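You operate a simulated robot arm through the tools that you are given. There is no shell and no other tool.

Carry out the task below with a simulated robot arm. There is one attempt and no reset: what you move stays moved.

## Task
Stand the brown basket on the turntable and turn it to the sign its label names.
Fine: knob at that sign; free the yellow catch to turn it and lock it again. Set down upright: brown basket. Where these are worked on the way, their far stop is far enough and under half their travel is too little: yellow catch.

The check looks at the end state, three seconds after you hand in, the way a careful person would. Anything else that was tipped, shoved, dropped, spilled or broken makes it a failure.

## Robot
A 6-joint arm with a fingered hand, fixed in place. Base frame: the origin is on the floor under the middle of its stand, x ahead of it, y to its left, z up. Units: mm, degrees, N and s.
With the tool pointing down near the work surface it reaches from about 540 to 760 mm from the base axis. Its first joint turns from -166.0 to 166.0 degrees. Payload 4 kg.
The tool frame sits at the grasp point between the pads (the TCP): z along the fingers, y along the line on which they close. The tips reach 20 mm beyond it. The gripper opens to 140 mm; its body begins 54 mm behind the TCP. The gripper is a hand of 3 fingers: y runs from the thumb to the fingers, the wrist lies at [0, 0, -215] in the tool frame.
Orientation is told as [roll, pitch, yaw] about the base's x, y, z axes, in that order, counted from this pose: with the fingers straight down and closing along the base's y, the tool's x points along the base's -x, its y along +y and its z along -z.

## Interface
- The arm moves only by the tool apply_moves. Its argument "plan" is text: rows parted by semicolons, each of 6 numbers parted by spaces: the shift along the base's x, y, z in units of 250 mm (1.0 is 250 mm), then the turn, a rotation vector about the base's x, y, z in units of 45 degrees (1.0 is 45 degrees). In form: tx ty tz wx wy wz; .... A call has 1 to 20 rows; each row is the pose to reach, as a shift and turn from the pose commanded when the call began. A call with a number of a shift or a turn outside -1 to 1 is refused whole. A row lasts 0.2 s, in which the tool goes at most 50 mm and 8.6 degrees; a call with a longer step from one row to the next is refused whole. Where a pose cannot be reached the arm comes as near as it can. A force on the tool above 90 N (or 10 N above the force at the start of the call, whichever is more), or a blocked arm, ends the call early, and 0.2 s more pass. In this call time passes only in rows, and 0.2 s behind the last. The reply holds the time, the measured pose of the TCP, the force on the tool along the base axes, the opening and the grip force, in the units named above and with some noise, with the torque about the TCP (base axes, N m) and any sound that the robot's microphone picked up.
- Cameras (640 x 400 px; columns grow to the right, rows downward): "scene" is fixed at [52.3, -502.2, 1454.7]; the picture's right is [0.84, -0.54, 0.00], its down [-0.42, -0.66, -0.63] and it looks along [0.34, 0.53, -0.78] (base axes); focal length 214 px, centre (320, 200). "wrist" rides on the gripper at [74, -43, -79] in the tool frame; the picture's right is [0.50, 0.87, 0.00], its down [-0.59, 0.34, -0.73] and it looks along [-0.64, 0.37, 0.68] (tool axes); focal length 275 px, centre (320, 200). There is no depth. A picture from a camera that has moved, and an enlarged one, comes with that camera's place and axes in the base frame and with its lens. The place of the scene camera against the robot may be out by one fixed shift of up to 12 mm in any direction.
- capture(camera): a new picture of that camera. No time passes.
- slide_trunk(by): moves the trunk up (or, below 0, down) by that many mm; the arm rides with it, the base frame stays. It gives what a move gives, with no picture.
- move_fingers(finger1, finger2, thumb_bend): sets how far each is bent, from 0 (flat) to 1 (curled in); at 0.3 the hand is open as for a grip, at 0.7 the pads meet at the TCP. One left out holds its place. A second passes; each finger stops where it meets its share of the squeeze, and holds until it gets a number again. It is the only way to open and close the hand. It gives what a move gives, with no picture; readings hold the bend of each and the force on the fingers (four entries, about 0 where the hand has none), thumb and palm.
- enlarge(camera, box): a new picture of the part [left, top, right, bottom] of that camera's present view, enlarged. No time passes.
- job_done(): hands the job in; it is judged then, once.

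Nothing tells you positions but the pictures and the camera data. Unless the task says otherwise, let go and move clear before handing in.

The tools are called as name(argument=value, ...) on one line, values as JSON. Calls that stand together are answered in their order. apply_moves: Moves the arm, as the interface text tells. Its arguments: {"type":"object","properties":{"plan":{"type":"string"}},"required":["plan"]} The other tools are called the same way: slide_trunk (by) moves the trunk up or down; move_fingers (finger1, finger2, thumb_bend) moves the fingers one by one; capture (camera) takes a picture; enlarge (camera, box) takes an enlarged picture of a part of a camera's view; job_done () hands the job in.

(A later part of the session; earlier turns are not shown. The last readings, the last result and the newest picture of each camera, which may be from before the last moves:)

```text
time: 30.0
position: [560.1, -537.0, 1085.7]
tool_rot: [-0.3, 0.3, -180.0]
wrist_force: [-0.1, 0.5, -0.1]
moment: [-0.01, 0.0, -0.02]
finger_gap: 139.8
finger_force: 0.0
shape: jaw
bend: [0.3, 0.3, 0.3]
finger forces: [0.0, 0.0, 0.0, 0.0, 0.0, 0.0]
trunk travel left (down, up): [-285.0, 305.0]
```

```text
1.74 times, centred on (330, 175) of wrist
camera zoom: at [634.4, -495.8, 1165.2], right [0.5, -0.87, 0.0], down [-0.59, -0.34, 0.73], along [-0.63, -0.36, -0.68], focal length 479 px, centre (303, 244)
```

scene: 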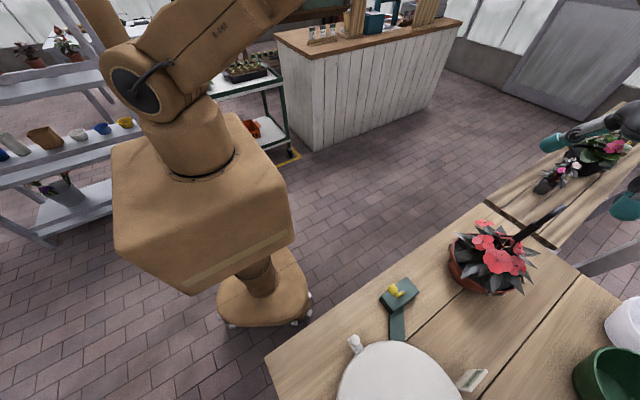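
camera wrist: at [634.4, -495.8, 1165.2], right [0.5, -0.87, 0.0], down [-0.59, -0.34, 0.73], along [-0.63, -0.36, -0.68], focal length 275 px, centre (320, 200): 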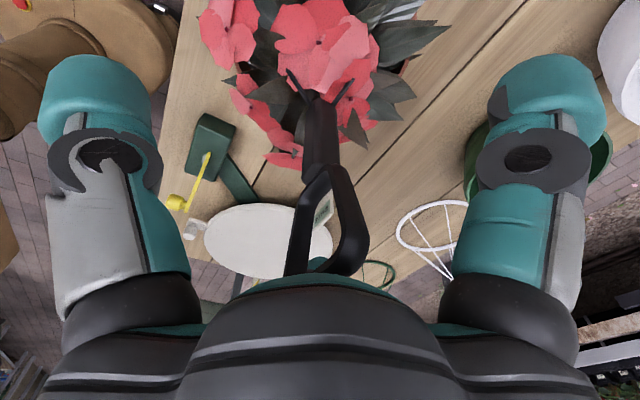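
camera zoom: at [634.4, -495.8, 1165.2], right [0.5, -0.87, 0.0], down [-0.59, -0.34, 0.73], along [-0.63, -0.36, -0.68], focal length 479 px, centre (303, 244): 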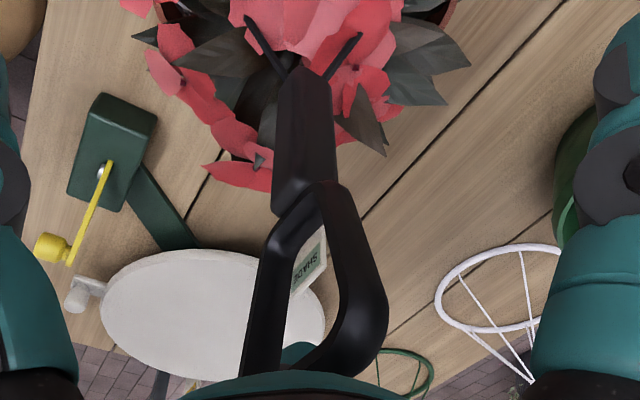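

The loop is well inside the hand and the axis lines up. I'll go down a last 8 mm.

apply_moves(plan="0 0 -0.016 0 0 0; 0 0 -0.032 0 0 0")

capture(camera="wrist")

```text
time: 30.6
position: [559.9, -537.6, 1077.5]
tool_rot: [-0.4, 0.3, -180.0]
wrist_force: [-0.2, -0.4, 0.3]
moment: [-0.01, 0.0, 0.03]
finger_gap: 140.0
finger_force: 0.1
shape: jaw
bend: [0.3, 0.3, 0.3]
finger forces: [0.1, 0.0, 0.1, 0.0, 0.0, 0.0]
trunk travel left (down, up): [-285.0, 305.0]
```

```text
taken
camera wrist: at [634.2, -495.7, 1157.1], right [0.5, -0.87, 0.0], down [-0.59, -0.34, 0.73], along [-0.63, -0.36, -0.68], focal length 275 px, centre (320, 200)
```

wrist: 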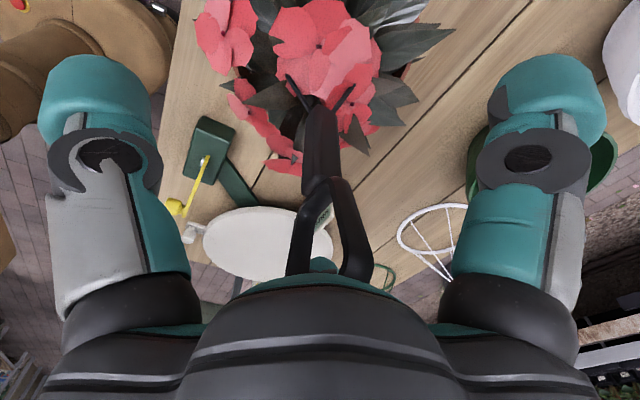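

apply_moves(plan="0 0 -0.008 0 0 0; 0 0 -0.016 0 0 0")

```text
time: 31.2
position: [561.2, -538.1, 1073.9]
tool_rot: [-0.4, 0.3, -180.0]
wrist_force: [-0.3, 1.1, 0.2]
moment: [-0.02, 0.0, 0.01]
finger_gap: 140.0
finger_force: 0.0
shape: jaw
bend: [0.3, 0.3, 0.3]
finger forces: [0.1, 0.0, 0.1, 0.0, 0.0, 0.0]
trunk travel left (down, up): [-285.0, 305.0]
```

No contact yet, TCP at 1074. Now I close the fingers in stages, first halfway.

move_fingers(finger1=0.5, finger2=0.5, thumb_bend=0.5)

capture(camera="wrist")

```text
time: 32.2
position: [560.8, -537.2, 1073.8]
tool_rot: [-0.3, 0.4, -179.9]
wrist_force: [0.0, -1.0, -0.1]
moment: [0.01, 0.01, -0.02]
finger_gap: 64.1
finger_force: 0.1
shape: fingers
bend: [0.5, 0.5, 0.5]
finger forces: [0.1, 0.2, 0.0, 0.0, 0.1, 0.1]
trunk travel left (down, up): [-285.0, 305.0]
```

```text
taken
camera wrist: at [634.5, -496.0, 1153.3], right [0.5, -0.87, 0.0], down [-0.59, -0.34, 0.73], along [-0.63, -0.36, -0.68], focal length 275 px, centre (320, 200)
```

wrist: 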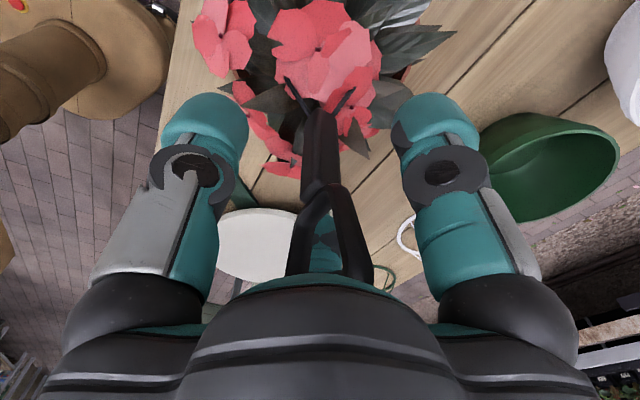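

The fingertips are around the cylinder just below the loop. I'll close further.

move_fingers(finger1=0.62, finger2=0.62, thumb_bend=0.62)

capture(camera="wrist")

```text
time: 33.2
position: [560.1, -537.9, 1073.9]
tool_rot: [-0.4, 0.3, -180.1]
wrist_force: [1.1, -1.9, -0.4]
moment: [0.0, 0.01, 0.02]
finger_gap: 28.1
finger_force: 1.3
shape: fingers
bend: [0.61, 0.61, 0.62]
finger forces: [1.8, 0.7, 0.1, 0.0, 0.0, 0.0]
trunk travel left (down, up): [-285.0, 305.0]
```

```text
taken
camera wrist: at [634.7, -496.3, 1153.0], right [0.5, -0.87, 0.0], down [-0.59, -0.34, 0.73], along [-0.63, -0.36, -0.68], focal length 275 px, centre (320, 200)
```

wrist: 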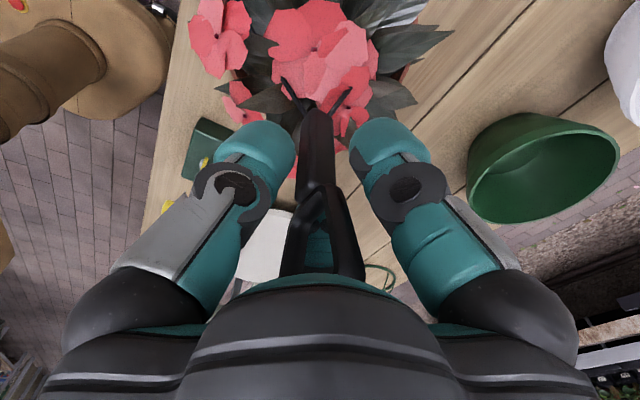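

Contact is starting on the fingers. I'll close to a firm squeeze.

move_fingers(finger1=0.8, finger2=0.8, thumb_bend=0.8)

capture(camera="wrist")

capture(camera="scene")

```text
time: 34.2
position: [561.0, -539.3, 1073.1]
tool_rot: [-0.4, 0.2, -179.9]
wrist_force: [0.1, 0.9, 0.6]
moment: [0.19, 0.04, -0.05]
finger_gap: 14.2
finger_force: 23.5
shape: fingers
bend: [0.65, 0.64, 0.66]
finger forces: [12.3, 13.9, 0.1, 0.0, 20.1, 0.0]
trunk travel left (down, up): [-285.0, 305.0]
```

```text
taken
camera wrist: at [635.1, -496.5, 1152.5], right [0.5, -0.87, 0.0], down [-0.59, -0.34, 0.73], along [-0.63, -0.36, -0.68], focal length 275 px, centre (320, 200)
```

wrist: 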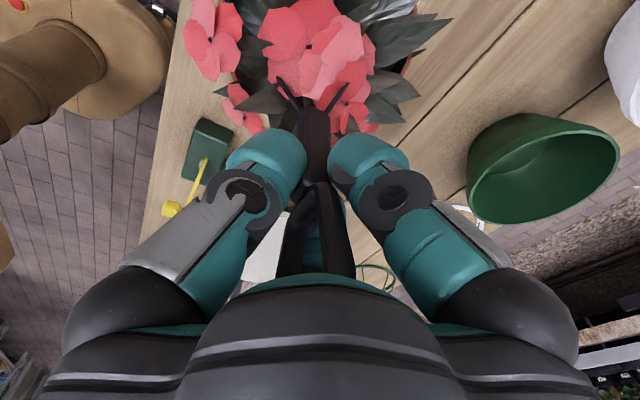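

```text
taken
```

scene: 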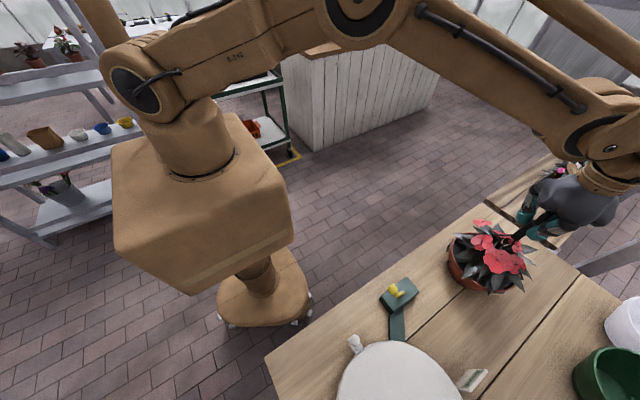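

The grip is held with about 23 N, basket still upright. I'll lift 20 mm and check the load.

apply_moves(plan="0 0 0.02 0 0 0; 0 0 0.04 0 0 0; 0 0 0.06 0 0 0; 0 0 0.08 0 0 0")

capture(camera="wrist")

enlarge(camera="scene", box=[420, 140, 640, 310])

```text
time: 35.2
position: [561.2, -538.7, 1092.2]
tool_rot: [-0.4, 0.2, -180.0]
wrist_force: [0.3, -0.8, -10.4]
moment: [0.06, -0.01, 0.0]
finger_gap: 13.8
finger_force: 20.8
shape: fingers
bend: [0.65, 0.64, 0.66]
finger forces: [11.9, 12.8, 0.0, 0.0, 16.9, 0.0]
trunk travel left (down, up): [-285.0, 305.0]
```

```text
taken
camera wrist: at [634.9, -496.8, 1172.5], right [0.5, -0.87, 0.0], down [-0.59, -0.34, 0.73], along [-0.63, -0.36, -0.68], focal length 275 px, centre (320, 200)
```

wrist: 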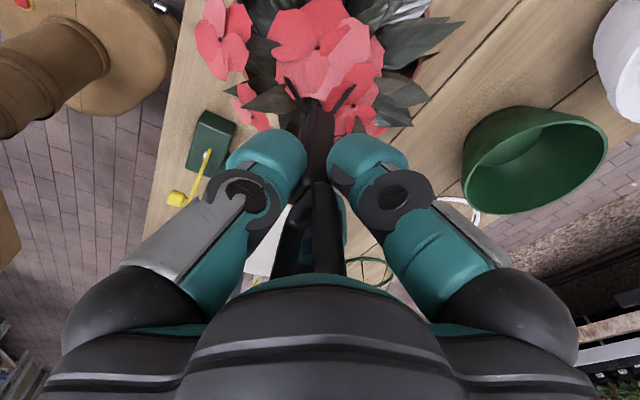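

```text
2.35 times, centred on (530, 225) of scene
camera zoom: at [52.3, -502.2, 1454.7], right [0.84, -0.54, 0.0], down [-0.42, -0.66, -0.63], along [0.34, 0.53, -0.78], focal length 505 px, centre (-174, 141)
```

zoom: 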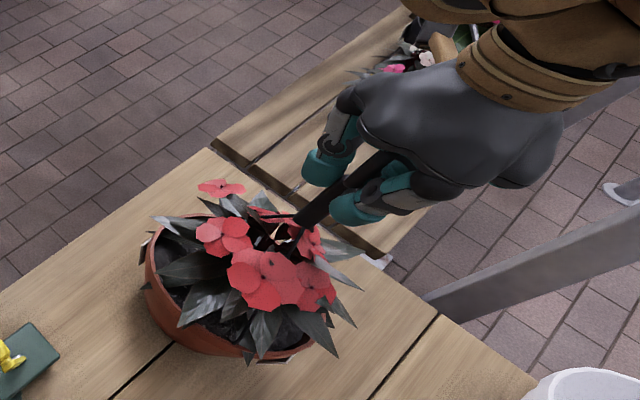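

The basket is lifted with about 10 N of load and a steady grip. I'll raise it well above the catch and knob, gently.

apply_moves(plan="0 0 0.03 0 0 0; 0 0 0.09 0 0 0; 0 0 0.16 0 0 0; 0 0 0.23 0 0 0; 0 0 0.3 0 0 0; 0 0 0.37 0 0 0; 0 0 0.44 0 0 0; 0 0 0.51 0 0 0; 0 0 0.56 0 0 0; 0 0 0.59 0 0 0")

capture(camera="wrist")

capture(camera="scene")

```text
time: 37.4
position: [562.1, -539.7, 1240.1]
tool_rot: [-0.3, 0.2, -180.0]
wrist_force: [0.3, -0.8, -11.5]
moment: [0.11, 0.02, -0.03]
finger_gap: 14.0
finger_force: 21.1
shape: fingers
bend: [0.65, 0.64, 0.66]
finger forces: [12.5, 12.7, 0.1, 0.1, 17.5, 0.0]
trunk travel left (down, up): [-285.0, 305.0]
```

```text
taken
camera wrist: at [635.5, -497.3, 1320.1], right [0.5, -0.87, 0.0], down [-0.59, -0.34, 0.73], along [-0.63, -0.36, -0.68], focal length 275 px, centre (320, 200)
```

wrist: 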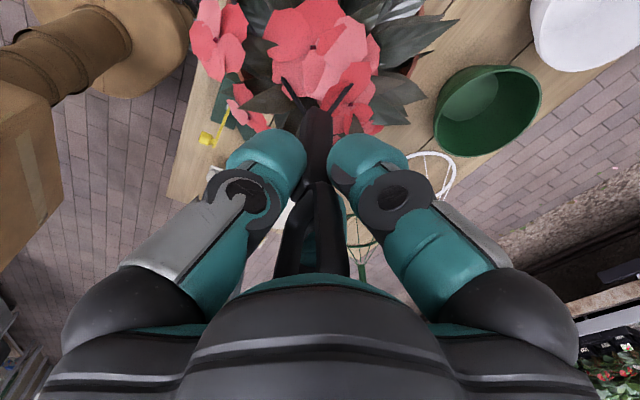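

```text
taken
```

scene: 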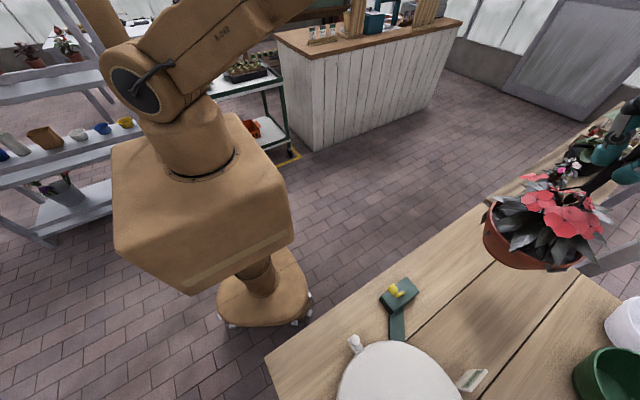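

The basket hangs level and free at about 11.5 N. I carry it across toward the turntable centre at about (149,-650).

apply_moves(plan="-0.03 -0.008 0 0 0 0; -0.09 -0.024 0 0 0 0; -0.17 -0.045 0 0 0 0; -0.25 -0.067 0 0 0 0; -0.34 -0.091 0 0 0 0; -0.43 -0.115 0 0 0 0; -0.52 -0.139 0 0 0 0; -0.61 -0.163 0 0 0 0; -0.7 -0.187 0 0 0 0; -0.77 -0.206 0 0 0 0; -0.82 -0.22 0 0 0 0; -0.84 -0.225 0 0 0 0")

apply_moves(plan="-0.03 -0.008 0 0 0 0; -0.09 -0.024 0 0 0 0; -0.17 -0.045 0 0 0 0; -0.25 -0.067 0 0 0 0; -0.34 -0.091 0 0 0 0; -0.43 -0.115 0 0 0 0; -0.52 -0.139 0 0 0 0; -0.61 -0.163 0 0 0 0; -0.7 -0.187 0 0 0 0; -0.76 -0.203 0 0 0 0; -0.8 -0.214 0 0 0 0; -0.81 -0.217 0 0 0 0")

capture(camera="wrist")

capture(camera="scene")

```text
time: 40.0
position: [350.5, -595.3, 1240.6]
tool_rot: [-0.3, 0.3, -180.1]
wrist_force: [-0.7, 0.3, -11.4]
moment: [0.03, 0.09, -0.01]
finger_gap: 13.7
finger_force: 21.3
shape: fingers
bend: [0.65, 0.64, 0.66]
finger forces: [12.3, 13.1, 0.0, 0.1, 17.1, 0.0]
trunk travel left (down, up): [-285.0, 305.0]
```

```text
time: 42.6
position: [147.8, -650.0, 1240.9]
tool_rot: [-0.3, 0.3, -180.0]
wrist_force: [0.3, -0.3, -11.6]
moment: [0.03, 0.03, 0.02]
finger_gap: 14.2
finger_force: 20.9
shape: fingers
bend: [0.65, 0.64, 0.66]
finger forces: [12.6, 13.1, 0.0, 0.0, 16.9, 0.0]
trunk travel left (down, up): [-285.0, 305.0]
```

```text
taken
camera wrist: at [221.3, -607.3, 1320.2], right [0.5, -0.87, 0.0], down [-0.59, -0.34, 0.73], along [-0.63, -0.36, -0.68], focal length 275 px, centre (320, 200)
```

wrist: 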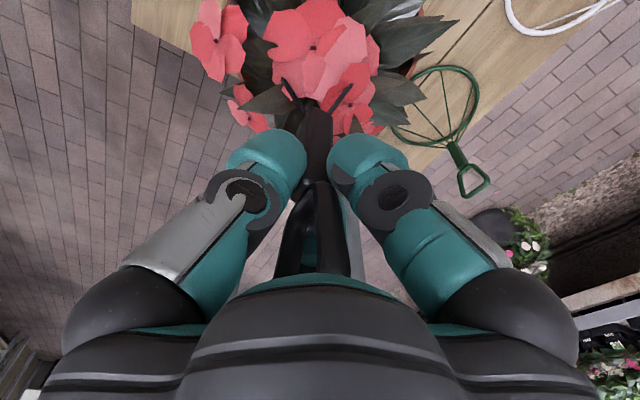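

```text
taken
```

scene: 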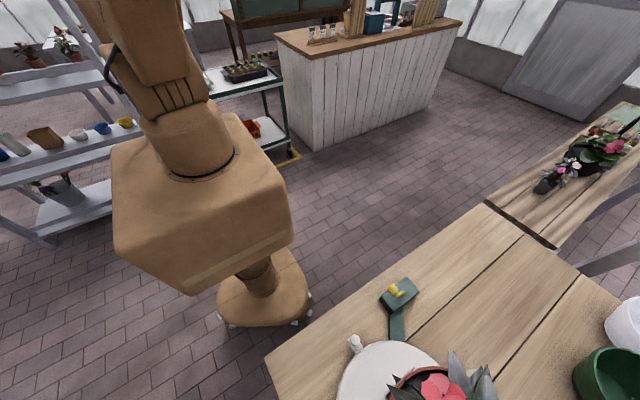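

The basket is above the disc (estimated centre (148,-650,818)). I'll lower it most of the way and check with the scene camera.

apply_moves(plan="0 0 -0.03 0 0 0; 0 0 -0.09 0 0 0; 0 0 -0.15 0 0 0; 0 0 -0.21 0 0 0; 0 0 -0.27 0 0 0; 0 0 -0.32 0 0 0; 0 0 -0.36 0 0 0; 0 0 -0.38 0 0 0")

capture(camera="scene")

capture(camera="wrist")

```text
time: 44.4
position: [147.2, -649.2, 1145.0]
tool_rot: [-0.3, 0.3, -180.0]
wrist_force: [-0.6, -0.3, -11.3]
moment: [0.05, 0.02, -0.04]
finger_gap: 13.9
finger_force: 21.3
shape: fingers
bend: [0.65, 0.64, 0.66]
finger forces: [12.9, 13.0, 0.0, 0.0, 16.9, 0.1]
trunk travel left (down, up): [-285.0, 305.0]
```

```text
taken
```

scene: 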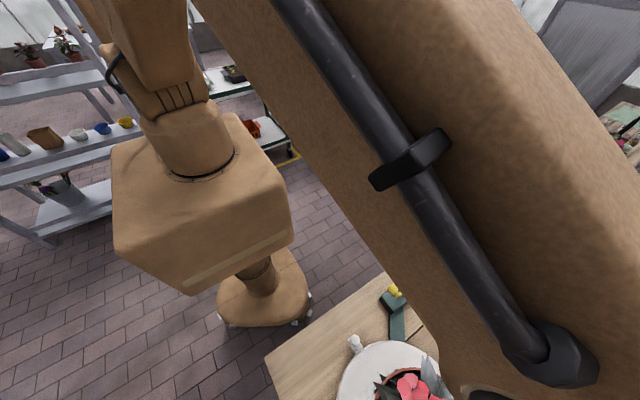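

```text
taken
camera wrist: at [222.0, -607.4, 1224.9], right [0.5, -0.87, 0.0], down [-0.59, -0.34, 0.73], along [-0.63, -0.36, -0.68], focal length 275 px, centre (320, 200)
```

wrist: 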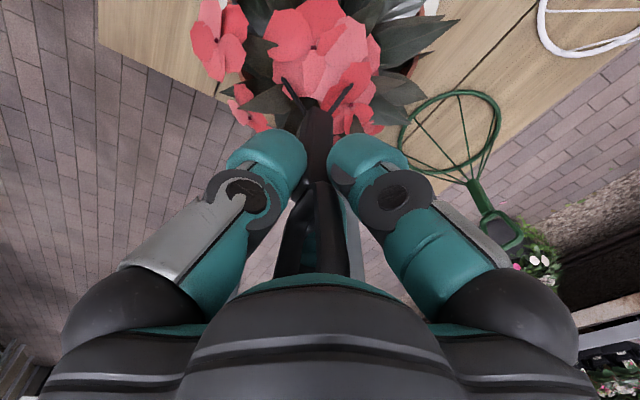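

enlarge(camera="scene", box=[320, 290, 500, 400])

```text
3.56 times, centred on (410, 345) of scene
camera zoom: at [52.3, -502.2, 1454.7], right [0.84, -0.54, 0.0], down [-0.42, -0.66, -0.63], along [0.34, 0.53, -0.78], focal length 763 px, centre (0, -316)
```

zoom: 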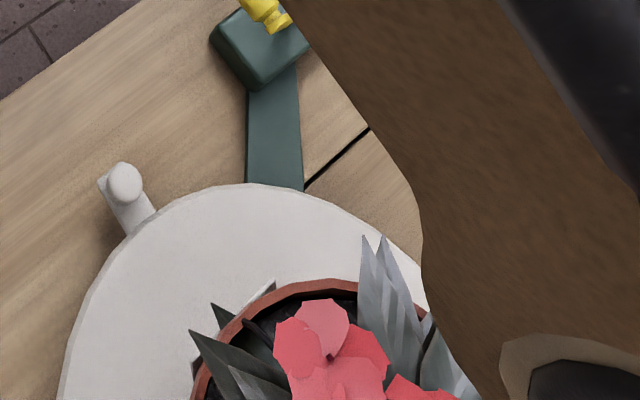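

The pot sits well inside the disc outline. I'll lower further in small steps, watching the vertical force for contact.

apply_moves(plan="0 0 -0.03 0 0 0; 0 0 -0.06 0 0 0; 0 0 -0.08 0 0 0")

apply_moves(plan="0 0 -0.01 0 0 0; 0 0 -0.02 0 0 0")

apply_moves(plan="0 0 -0.006 0 0 0; 0 0 -0.012 0 0 0")

```text
time: 45.2
position: [149.1, -649.7, 1125.8]
tool_rot: [-0.4, 0.3, -180.0]
wrist_force: [-0.2, -0.1, -11.7]
moment: [0.06, 0.01, -0.02]
finger_gap: 14.1
finger_force: 21.4
shape: fingers
bend: [0.65, 0.64, 0.66]
finger forces: [12.9, 13.0, 0.0, 0.0, 17.0, 0.1]
trunk travel left (down, up): [-285.0, 305.0]
```

```text
time: 45.8
position: [147.0, -648.6, 1120.1]
tool_rot: [-0.4, 0.3, -180.0]
wrist_force: [-0.4, -0.8, -12.2]
moment: [0.07, 0.05, 0.0]
finger_gap: 13.9
finger_force: 21.6
shape: fingers
bend: [0.65, 0.64, 0.66]
finger forces: [13.0, 13.0, 0.0, 0.1, 16.9, 0.0]
trunk travel left (down, up): [-285.0, 305.0]
```

```text
time: 46.4
position: [146.8, -646.5, 1118.6]
tool_rot: [-0.3, 0.3, -180.0]
wrist_force: [1.8, -3.8, 12.4]
moment: [0.04, 0.03, -0.01]
finger_gap: 13.5
finger_force: 27.3
shape: fingers
bend: [0.65, 0.64, 0.66]
finger forces: [18.2, 17.2, 0.0, 0.0, 19.7, 0.0]
trunk travel left (down, up): [-285.0, 305.0]
```

Contact at TCP z≈1118.6: the basket stands on the disc. I relieve the press slightly and then open the hand.

apply_moves(plan="0 0 0.003 0 0 0; 0 0 0.005 0 0 0")

```text
time: 47.0
position: [146.9, -648.0, 1119.2]
tool_rot: [-0.4, 0.3, -180.0]
wrist_force: [1.7, -1.6, 4.7]
moment: [0.01, 0.0, 0.01]
finger_gap: 13.4
finger_force: 26.3
shape: fingers
bend: [0.65, 0.64, 0.66]
finger forces: [16.9, 15.9, 0.0, 0.1, 19.4, 0.1]
trunk travel left (down, up): [-285.0, 305.0]
```

move_fingers(finger1=0.6, finger2=0.6, thumb_bend=0.6)

move_fingers(finger1=0.3, finger2=0.3, thumb_bend=0.3)

capture(camera="wrist")

```text
time: 48.0
position: [147.3, -648.7, 1118.8]
tool_rot: [-0.4, 0.4, -180.1]
wrist_force: [0.3, -2.2, -1.0]
moment: [0.01, -0.01, 0.02]
finger_gap: 32.0
finger_force: 1.1
shape: fingers
bend: [0.6, 0.6, 0.6]
finger forces: [1.2, 0.9, 0.1, 0.0, 0.0, 0.1]
trunk travel left (down, up): [-285.0, 305.0]
```

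```text
time: 49.0
position: [147.5, -648.4, 1119.1]
tool_rot: [-0.5, 0.3, -180.1]
wrist_force: [-0.1, 0.0, 0.6]
moment: [0.0, -0.03, 0.02]
finger_gap: 124.1
finger_force: 0.0
shape: fingers
bend: [0.3, 0.3, 0.3]
finger forces: [0.0, 0.0, 0.0, 0.0, 0.0, 0.1]
trunk travel left (down, up): [-285.0, 305.0]
```

```text
taken
camera wrist: at [221.5, -606.1, 1199.1], right [0.5, -0.87, 0.0], down [-0.59, -0.34, 0.73], along [-0.63, -0.36, -0.68], focal length 275 px, centre (320, 200)
```

wrist: 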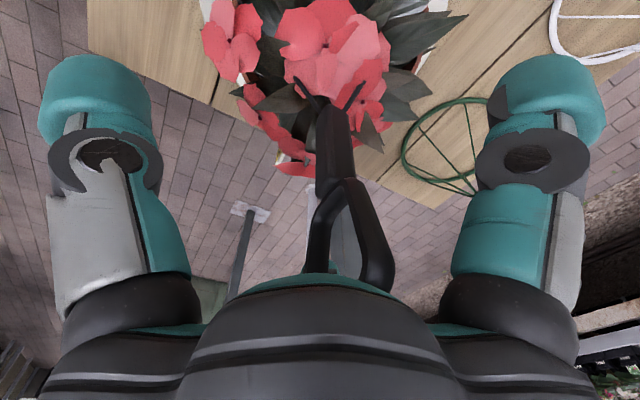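

The hand is open and the basket stands. I'll rise straight up to clear the loop.

apply_moves(plan="0 0 0.05 0 0 0; 0 0 0.12 0 0 0; 0 0 0.22 0 0 0; 0 0 0.35 0 0 0; 0 0 0.5 0 0 0; 0 0 0.65 0 0 0; 0 0 0.8 0 0 0; 0 0 0.95 0 0 0")

capture(camera="wrist")

capture(camera="scene")

```text
time: 50.8
position: [146.8, -649.1, 1357.4]
tool_rot: [-0.4, 0.3, -180.0]
wrist_force: [-0.5, -0.8, -0.2]
moment: [0.0, 0.0, 0.0]
finger_gap: 124.5
finger_force: 0.1
shape: fingers
bend: [0.3, 0.3, 0.3]
finger forces: [0.1, 0.1, 0.0, 0.0, 0.0, 0.0]
trunk travel left (down, up): [-285.0, 305.0]
```

```text
taken
camera wrist: at [221.0, -606.5, 1436.7], right [0.5, -0.87, 0.0], down [-0.59, -0.34, 0.73], along [-0.63, -0.36, -0.68], focal length 275 px, centre (320, 200)
```

wrist: 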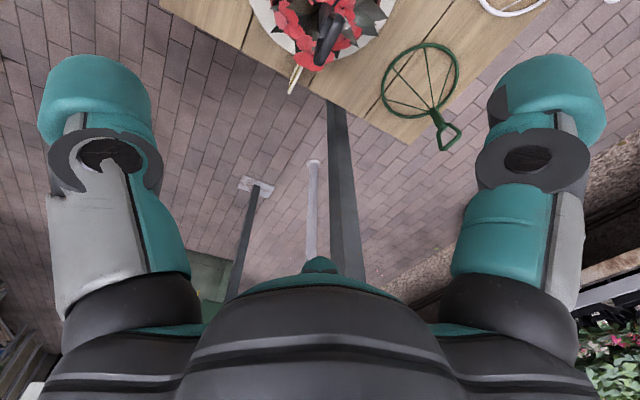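

```text
taken
```

scene: 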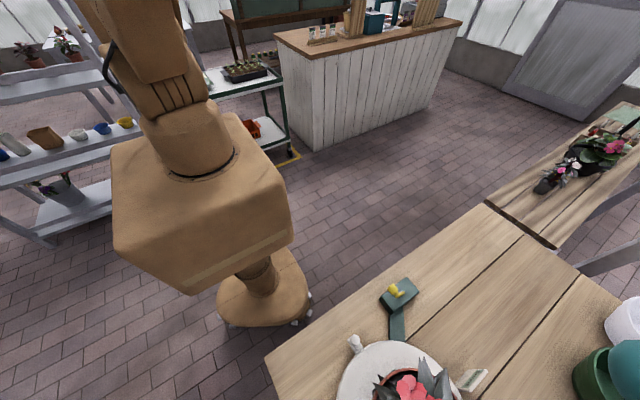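

The basket stands upright on the disc. Next I move to the robot side of the bench to examine the yellow catch and the knob closely.

apply_moves(plan="0.06 0.16 0 0 0 0.16; 0.12 0.33 0 0 0 0.33; 0.18 0.5 0 0 0 0.5; 0.24 0.66 0 0 0 0.66; 0.3 0.83 0 0 0 0.83; 0.36 1 0 0 0 1")

apply_moves(plan="0.06 0.04 -0.16 0 0 0.1; 0.12 0.08 -0.32 0 0 0.2; 0.18 0.12 -0.48 0 0 0.33; 0.24 0.16 -0.64 0 0 0.33; 0.28 0.18 -0.8 0 0 0.33; 0.28 0.18 -0.96 0 0 0.33")

capture(camera="wrist")

```text
time: 52.2
position: [237.9, -396.8, 1358.1]
tool_rot: [-0.3, 0.2, -134.9]
wrist_force: [-0.5, 0.2, 0.0]
moment: [-0.01, 0.02, -0.01]
finger_gap: 124.3
finger_force: 0.0
shape: fingers
bend: [0.3, 0.3, 0.3]
finger forces: [0.0, 0.0, 0.0, 0.1, 0.0, 0.0]
trunk travel left (down, up): [-285.0, 305.0]
```

```text
time: 53.6
position: [307.1, -353.7, 1117.0]
tool_rot: [-0.4, 0.3, -120.1]
wrist_force: [-1.3, 0.0, -0.3]
moment: [0.0, 0.01, 0.03]
finger_gap: 124.2
finger_force: 0.1
shape: fingers
bend: [0.3, 0.3, 0.3]
finger forces: [0.1, 0.0, 0.1, 0.1, 0.1, 0.1]
trunk travel left (down, up): [-285.0, 305.0]
```

```text
taken
camera wrist: at [308.7, -268.8, 1195.3], right [1.0, 0.0, 0.0], down [0.0, -0.68, 0.73], along [0.0, -0.73, -0.68], focal length 275 px, centre (320, 200)
```

wrist: 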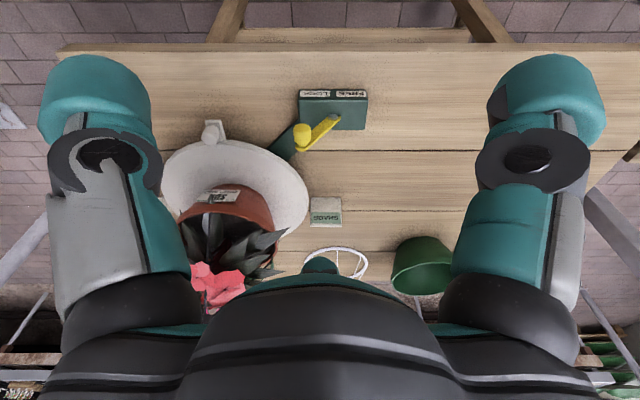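

enlarge(camera="wrist", box=[270, 75, 390, 165])

enlarge(camera="wrist", box=[150, 100, 350, 280])

```text
4.44 times, centred on (330, 120) of wrist
camera zoom: at [308.7, -268.8, 1195.3], right [1.0, 0.0, 0.0], down [0.0, -0.68, 0.73], along [0.0, -0.73, -0.68], focal length 1224 px, centre (276, 556)
```

zoom: 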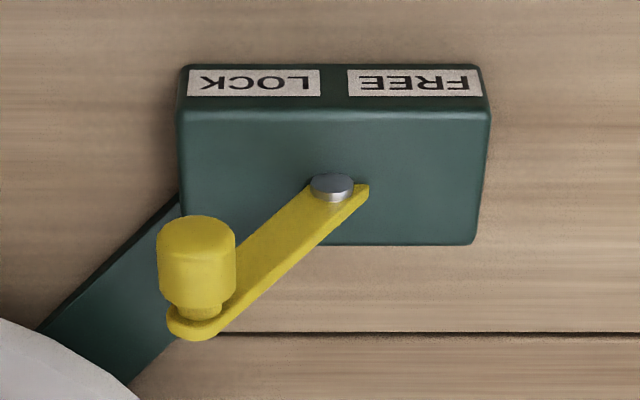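

```text
2.22 times, centred on (250, 190) of wrist
camera zoom: at [308.7, -268.8, 1195.3], right [1.0, 0.0, 0.0], down [0.0, -0.68, 0.73], along [0.0, -0.73, -0.68], focal length 612 px, centre (476, 222)
```

zoom: 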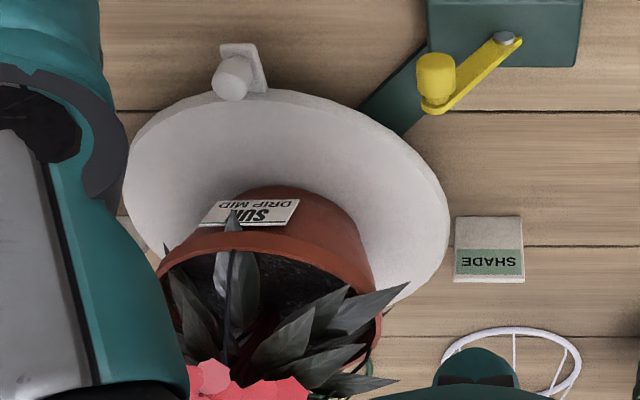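

The lever's shape is confusing from this side; I'll zoom on it from the scene camera, which sees it the right way up.

enlarge(camera="scene", box=[370, 265, 430, 315])

enlarge(camera="scene", box=[330, 320, 480, 400])

```text
8.00 times, centred on (400, 290) of scene
camera zoom: at [52.3, -502.2, 1454.7], right [0.84, -0.54, 0.0], down [-0.42, -0.66, -0.63], along [0.34, 0.53, -0.78], focal length 1716 px, centre (-320, -520)
```

zoom: 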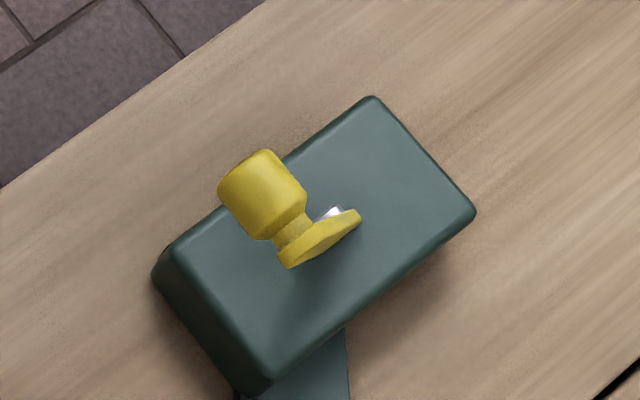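

```text
4.27 times, centred on (405, 360) of scene
camera zoom: at [52.3, -502.2, 1454.7], right [0.84, -0.54, 0.0], down [-0.42, -0.66, -0.63], along [0.34, 0.53, -0.78], focal length 915 px, centre (-43, -483)
```

zoom: 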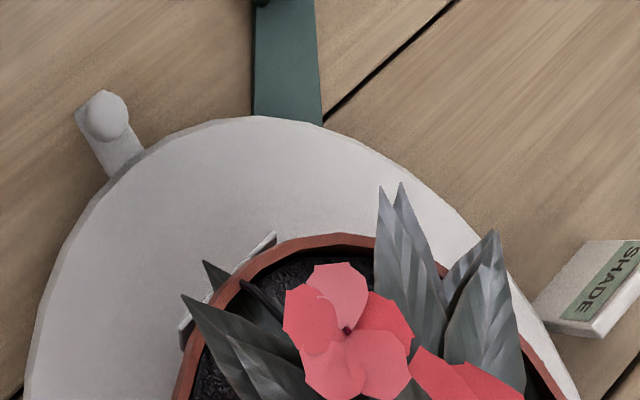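

Now it's clear: the lever pivots on a horizontal bolt at about (327,-477,842), leaning left (LOCK) with a peg-knob at about (286,-463,902) sticking toward the robot. I need to push it over the top to the right (FREE). I'll close the fingers into a poker first.

move_fingers(finger1=0.7, finger2=0.7, thumb_bend=0.7)

capture(camera="wrist")

```text
time: 54.6
position: [307.1, -352.9, 1116.7]
tool_rot: [-0.4, 0.4, -120.2]
wrist_force: [-0.1, 0.0, 0.5]
moment: [0.01, 0.02, -0.01]
finger_gap: 4.6
finger_force: 0.1
shape: fingers
bend: [0.69, 0.69, 0.7]
finger forces: [0.0, 0.0, 0.0, 0.0, 0.0, 0.0]
trunk travel left (down, up): [-285.0, 305.0]
```

```text
taken
camera wrist: at [308.1, -268.2, 1196.1], right [1.0, 0.0, 0.0], down [0.0, -0.68, 0.73], along [0.0, -0.73, -0.68], focal length 275 px, centre (320, 200)
```

wrist: 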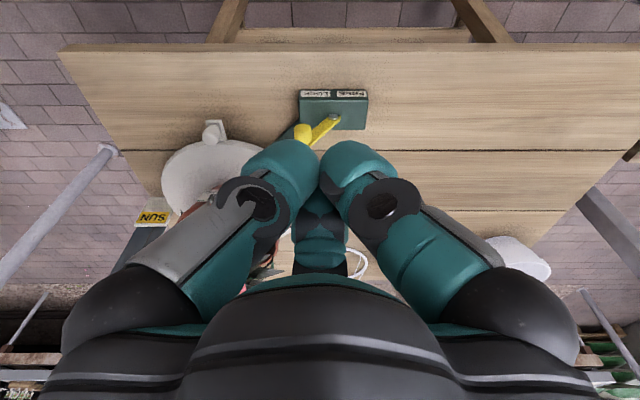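

The fingertip cluster is about ±32 mm wide. I'll move it to the left of the lever's knob, first staying high.

apply_moves(plan="-0.1 -0.1 0 0 0 0; -0.2 -0.2 -0.05 0 0 0; -0.3 -0.3 -0.1 0 0 0; -0.38 -0.4 -0.2 0 0 0; -0.38 -0.47 -0.36 0 0 0; -0.38 -0.47 -0.46 0 0 0")

capture(camera="wrist")

capture(camera="scene")

```text
time: 56.0
position: [213.1, -471.0, 1001.5]
tool_rot: [-0.4, 0.3, -120.1]
wrist_force: [0.1, -0.5, 0.2]
moment: [-0.01, -0.03, -0.03]
finger_gap: 4.3
finger_force: 0.2
shape: fingers
bend: [0.69, 0.69, 0.7]
finger forces: [0.0, 0.1, 0.1, 0.0, 0.0, 0.0]
trunk travel left (down, up): [-285.0, 305.0]
```

```text
taken
camera wrist: at [213.9, -386.0, 1081.0], right [1.0, 0.0, 0.0], down [0.0, -0.68, 0.73], along [0.0, -0.73, -0.68], focal length 275 px, centre (320, 200)
```

wrist: 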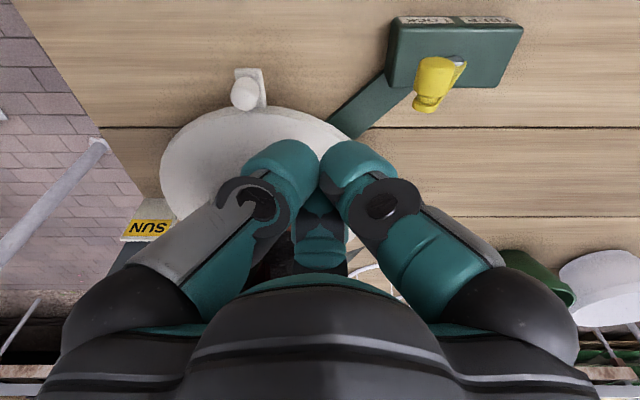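

```text
taken
```

scene: 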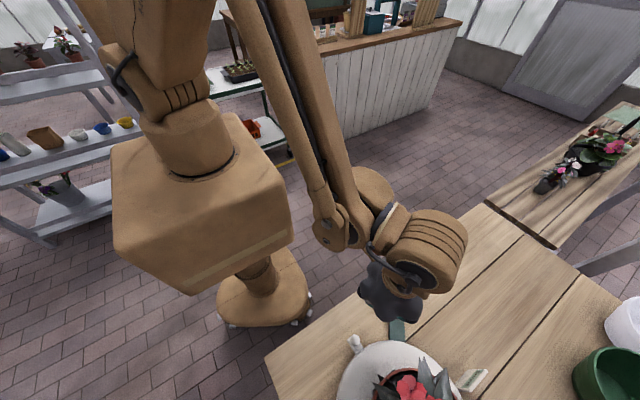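

enlarge(camera="wrist", box=[370, 10, 540, 130])

enlarge(camera="wrist", box=[110, 50, 370, 250])

```text
3.33 times, centred on (455, 70) of wrist
camera zoom: at [213.9, -386.0, 1081.0], right [1.0, 0.0, 0.0], down [0.0, -0.68, 0.73], along [0.0, -0.73, -0.68], focal length 918 px, centre (-130, 633)
```

zoom: 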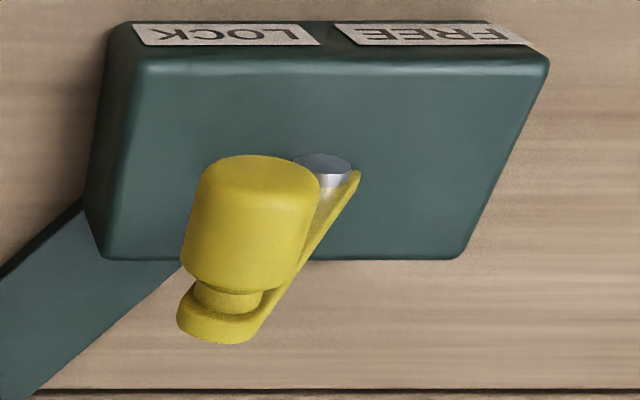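

```text
2.00 times, centred on (240, 150) of wrist
camera zoom: at [213.9, -386.0, 1081.0], right [1.0, 0.0, 0.0], down [0.0, -0.68, 0.73], along [0.0, -0.73, -0.68], focal length 551 px, centre (480, 300)
```

zoom: 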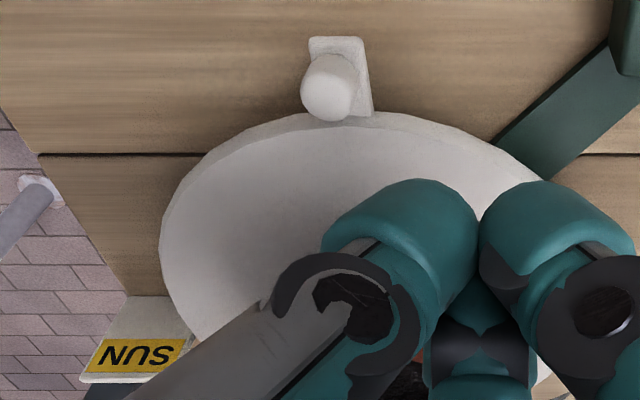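

The knob peg spans y≈-480…-454 at (286, z≈900) with radius ≈12; its pivot is at (327,842). I'll lower the fingertips to its height on its left side.

apply_moves(plan="0 0.008 -0.12 0 0 0; 0 0.016 -0.24 0 0 0; 0 0.016 -0.34 0 0 0; 0 0.016 -0.41 0 0 0")

capture(camera="wrist")

```text
time: 57.0
position: [213.5, -468.1, 901.4]
tool_rot: [-0.4, 0.4, -120.2]
wrist_force: [0.0, 0.3, -0.4]
moment: [-0.04, -0.01, -0.03]
finger_gap: 4.0
finger_force: 0.0
shape: fingers
bend: [0.69, 0.69, 0.7]
finger forces: [0.1, 0.1, 0.1, 0.0, 0.0, 0.1]
trunk travel left (down, up): [-285.0, 305.0]
```

```text
taken
camera wrist: at [214.0, -384.5, 980.2], right [1.0, 0.0, 0.0], down [0.0, -0.69, 0.73], along [0.0, -0.73, -0.69], focal length 275 px, centre (320, 200)
```

wrist: 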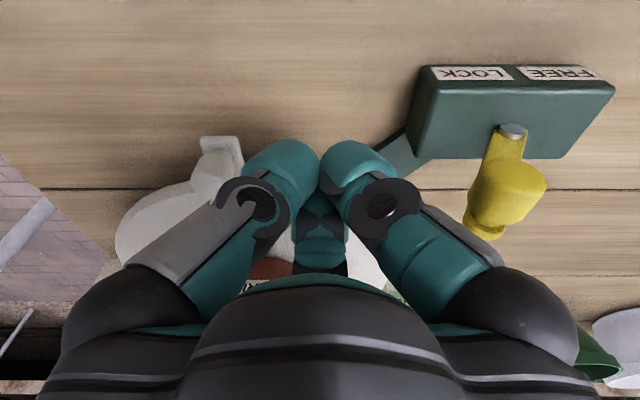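

The cluster is level with the knob. I'll push slowly in +x.

apply_moves(plan="0.04 0 0 0 0 0; 0.08 0 0 0 0 0; 0.12 0 0 0 0 0; 0.16 0 0 0 0 0; 0.2 0 0 0 0 0")

capture(camera="wrist")

```text
time: 58.2
position: [261.8, -466.1, 901.5]
tool_rot: [-0.4, 0.2, -120.1]
wrist_force: [-1.3, 1.0, 0.6]
moment: [-0.01, -0.04, 0.02]
finger_gap: 4.1
finger_force: 0.9
shape: fingers
bend: [0.71, 0.69, 0.7]
finger forces: [0.9, 0.0, 0.0, 0.0, 0.1, 0.0]
trunk travel left (down, up): [-285.0, 305.0]
```

```text
taken
camera wrist: at [263.5, -382.1, 979.3], right [1.0, 0.0, 0.0], down [0.0, -0.68, 0.73], along [0.0, -0.73, -0.68], focal length 275 px, centre (320, 200)
```

wrist: 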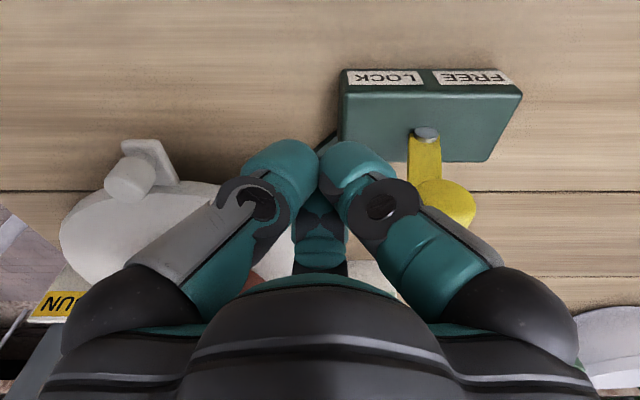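

The finger has met the knob and the lever is moving with little force. I'll keep pushing in +x.

apply_moves(plan="0.03 0 0 0 0 0; 0.06 0 0 0 0 0; 0.09 0 0 0 0 0; 0.12 0 0 0 0 0; 0.15 0 0 0 0 0")

capture(camera="wrist")

```text
time: 59.4
position: [300.6, -466.5, 899.5]
tool_rot: [-0.4, 0.2, -120.1]
wrist_force: [0.0, -0.9, 0.1]
moment: [0.03, -0.01, -0.02]
finger_gap: 4.0
finger_force: 0.1
shape: fingers
bend: [0.71, 0.69, 0.7]
finger forces: [0.1, 0.0, 0.0, 0.0, 0.0, 0.0]
trunk travel left (down, up): [-285.0, 305.0]
```

```text
taken
camera wrist: at [301.4, -381.9, 979.0], right [1.0, 0.0, 0.0], down [0.0, -0.68, 0.73], along [0.0, -0.73, -0.68], focal length 275 px, centre (320, 200)
```

wrist: 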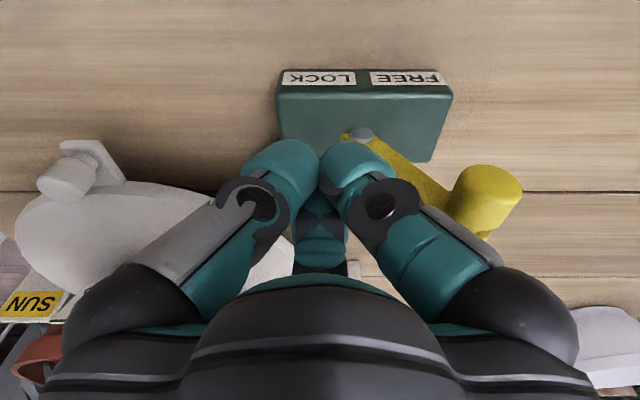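

The lever has flipped to the FREE side. I'll nudge a bit further until I feel its stop.

apply_moves(plan="0.02 0 0 0 0 0; 0.04 0 0 0 0 0; 0.05 0 0 0 0 0")

capture(camera="wrist")

```text
time: 60.2
position: [313.7, -467.9, 899.3]
tool_rot: [-0.3, 0.2, -120.2]
wrist_force: [-0.8, 0.2, -0.5]
moment: [0.0, 0.05, 0.0]
finger_gap: 4.1
finger_force: 0.2
shape: fingers
bend: [0.71, 0.69, 0.7]
finger forces: [0.0, 0.0, 0.1, 0.0, 0.0, 0.1]
trunk travel left (down, up): [-285.0, 305.0]
```

```text
taken
camera wrist: at [313.8, -382.0, 979.2], right [1.0, 0.0, 0.0], down [0.0, -0.68, 0.73], along [0.0, -0.73, -0.68], focal length 275 px, centre (320, 200)
```

wrist: 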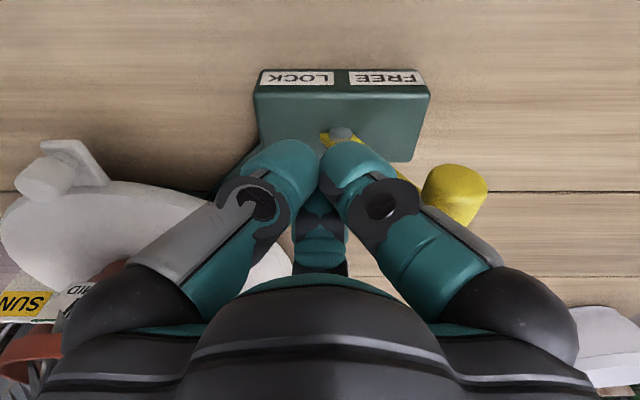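

apply_moves(plan="0.016 0 0 0 0 0; 0.032 0 0 0 0 0")

apply_moves(plan="0.012 0 0 0 0 0; 0.02 0 0 0 0 0")

capture(camera="wrist")

```text
time: 60.8
position: [321.1, -467.0, 899.7]
tool_rot: [-0.4, 0.3, -120.2]
wrist_force: [-0.7, 0.3, -0.1]
moment: [-0.01, 0.0, 0.0]
finger_gap: 4.0
finger_force: 0.1
shape: fingers
bend: [0.71, 0.69, 0.7]
finger forces: [0.1, 0.0, 0.1, 0.1, 0.0, 0.0]
trunk travel left (down, up): [-285.0, 305.0]
```

```text
time: 61.4
position: [326.0, -466.3, 900.2]
tool_rot: [-0.5, 0.3, -120.1]
wrist_force: [0.1, -0.2, -0.3]
moment: [0.0, 0.01, -0.02]
finger_gap: 4.0
finger_force: 0.4
shape: fingers
bend: [0.71, 0.69, 0.7]
finger forces: [0.1, 0.0, 0.1, 0.0, 0.1, 0.0]
trunk travel left (down, up): [-285.0, 305.0]
```

```text
taken
camera wrist: at [326.3, -382.3, 979.1], right [1.0, 0.0, 0.0], down [0.0, -0.68, 0.73], along [0.0, -0.73, -0.68], focal length 275 px, centre (320, 200)
```

wrist: 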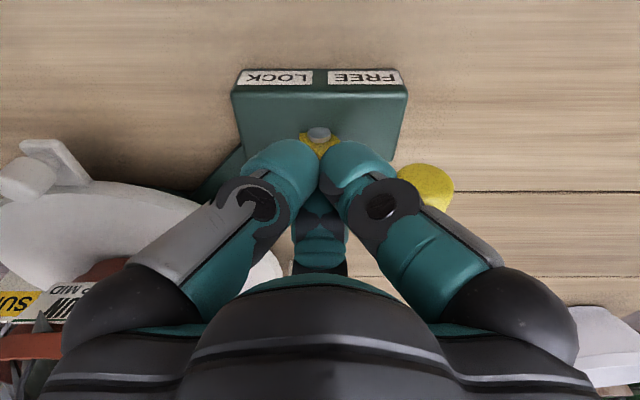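

apply_moves(plan="0.008 0 0 0 0 0; 0.016 0 0 0 0 0")

apply_moves(plan="0.008 0 0 0 0 0; 0.012 0 0 0 0 0")

capture(camera="wrist")

```text
time: 62.0
position: [328.0, -467.0, 901.0]
tool_rot: [-0.3, 0.3, -120.2]
wrist_force: [-9.8, 1.4, 1.0]
moment: [0.02, -0.14, 0.16]
finger_gap: 2.8
finger_force: 5.0
shape: fingers
bend: [0.71, 0.69, 0.7]
finger forces: [10.2, 0.0, 0.0, 0.0, 0.1, 0.0]
trunk travel left (down, up): [-285.0, 305.0]
```

```text
time: 62.6
position: [330.6, -466.3, 899.0]
tool_rot: [-0.3, 0.4, -120.1]
wrist_force: [-22.9, 3.3, 1.6]
moment: [0.03, -0.25, 0.22]
finger_gap: 1.8
finger_force: 10.1
shape: fingers
bend: [0.7, 0.68, 0.69]
finger forces: [20.9, 0.0, 0.0, 0.0, 0.1, 0.0]
trunk travel left (down, up): [-285.0, 305.0]
```

```text
taken
camera wrist: at [331.5, -381.9, 979.9], right [1.0, 0.0, 0.0], down [0.0, -0.68, 0.73], along [0.0, -0.73, -0.68], focal length 275 px, centre (320, 200)
```

wrist: 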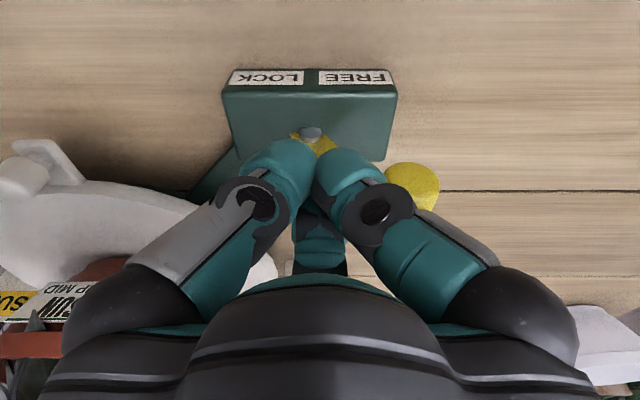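

The lever is firmly on its far FREE stop (23 N resisting). I back off, rise, and then look at the turntable's knob and signs from above.

apply_moves(plan="-0.06 0 0 0 0 0; -0.14 0 0 0 0 0; -0.16 0 0.1 0 0 0; -0.2 0.1 0.28 0 0 0; -0.3 0.2 0.46 0 0 0; -0.4 0.3 0.64 0 0 0; -0.5 0.4 0.8 0 0 0; -0.6 0.5 0.94 0 0 0")

capture(camera="wrist")

```text
refused: row 4 steps farther than a row can; nothing moved
```

```text
taken
camera wrist: at [331.5, -381.9, 979.9], right [1.0, 0.0, 0.0], down [0.0, -0.68, 0.73], along [0.0, -0.73, -0.68], focal length 275 px, centre (320, 200)
```

wrist: 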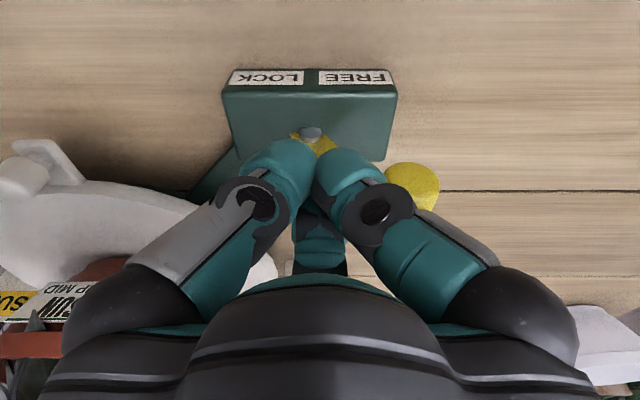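

apply_moves(plan="-0.06 0 0 0 0 0; -0.14 0 0 0 0 0; -0.16 0 0.1 0 0 0; -0.2 0.06 0.24 0 0 0; -0.28 0.14 0.38 0 0 0; -0.36 0.22 0.52 0 0 0; -0.44 0.3 0.66 0 0 0; -0.52 0.38 0.8 0 0 0; -0.6 0.46 0.94 0 0 0")

capture(camera="wrist")

```text
time: 64.6
position: [180.5, -349.8, 1134.0]
tool_rot: [-0.2, 0.3, -120.1]
wrist_force: [-0.3, 0.1, 0.6]
moment: [-0.03, -0.03, 0.03]
finger_gap: 3.7
finger_force: 0.1
shape: fingers
bend: [0.71, 0.69, 0.7]
finger forces: [0.0, 0.0, 0.1, 0.0, 0.0, 0.0]
trunk travel left (down, up): [-285.0, 305.0]
```

```text
taken
camera wrist: at [182.1, -265.4, 1213.4], right [1.0, 0.0, 0.0], down [0.0, -0.68, 0.73], along [0.0, -0.73, -0.68], focal length 275 px, centre (320, 200)
```

wrist: 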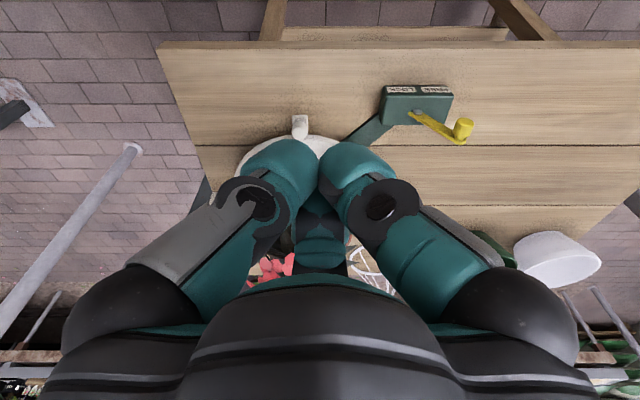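

The lever clearly sits at FREE now. I'll rise higher over the turntable so the camera sees disc, knob and SUN sign past the fingers.

apply_moves(plan="-0.02 0 0.18 0 0 0; -0.04 -0.04 0.36 0 0 0; -0.06 -0.14 0.52 0 0 0; -0.08 -0.26 0.66 0 0 0; -0.1 -0.4 0.74 0 0 0; -0.12 -0.54 0.76 0 0 0")

enlarge(camera="wrist", box=[190, 0, 450, 160])

capture(camera="wrist")

```text
time: 66.0
position: [152.8, -488.5, 1325.1]
tool_rot: [-0.4, 0.4, -120.1]
wrist_force: [-0.7, -0.2, -0.1]
moment: [0.02, 0.01, -0.03]
finger_gap: 4.1
finger_force: 0.0
shape: fingers
bend: [0.71, 0.69, 0.7]
finger forces: [0.1, 0.0, 0.0, 0.0, 0.1, 0.1]
trunk travel left (down, up): [-285.0, 305.0]
```

```text
2.46 times, centred on (320, 80) of wrist
camera zoom: at [153.0, -404.5, 1404.2], right [1.0, 0.0, 0.0], down [0.0, -0.69, 0.73], along [0.0, -0.73, -0.69], focal length 678 px, centre (320, 495)
```

zoom: 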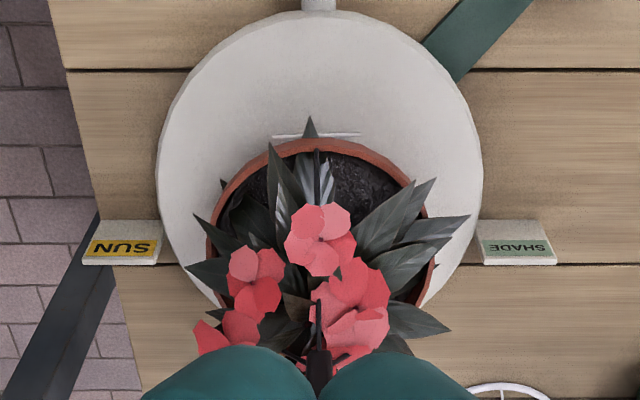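

```text
taken
camera wrist: at [153.0, -404.5, 1404.2], right [1.0, 0.0, 0.0], down [0.0, -0.69, 0.73], along [0.0, -0.73, -0.69], focal length 275 px, centre (320, 200)
```

wrist: 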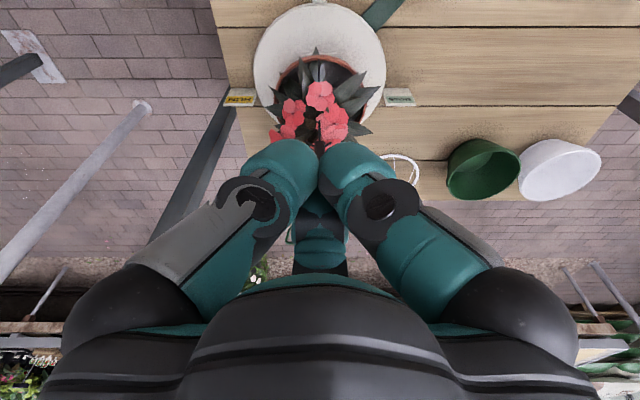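

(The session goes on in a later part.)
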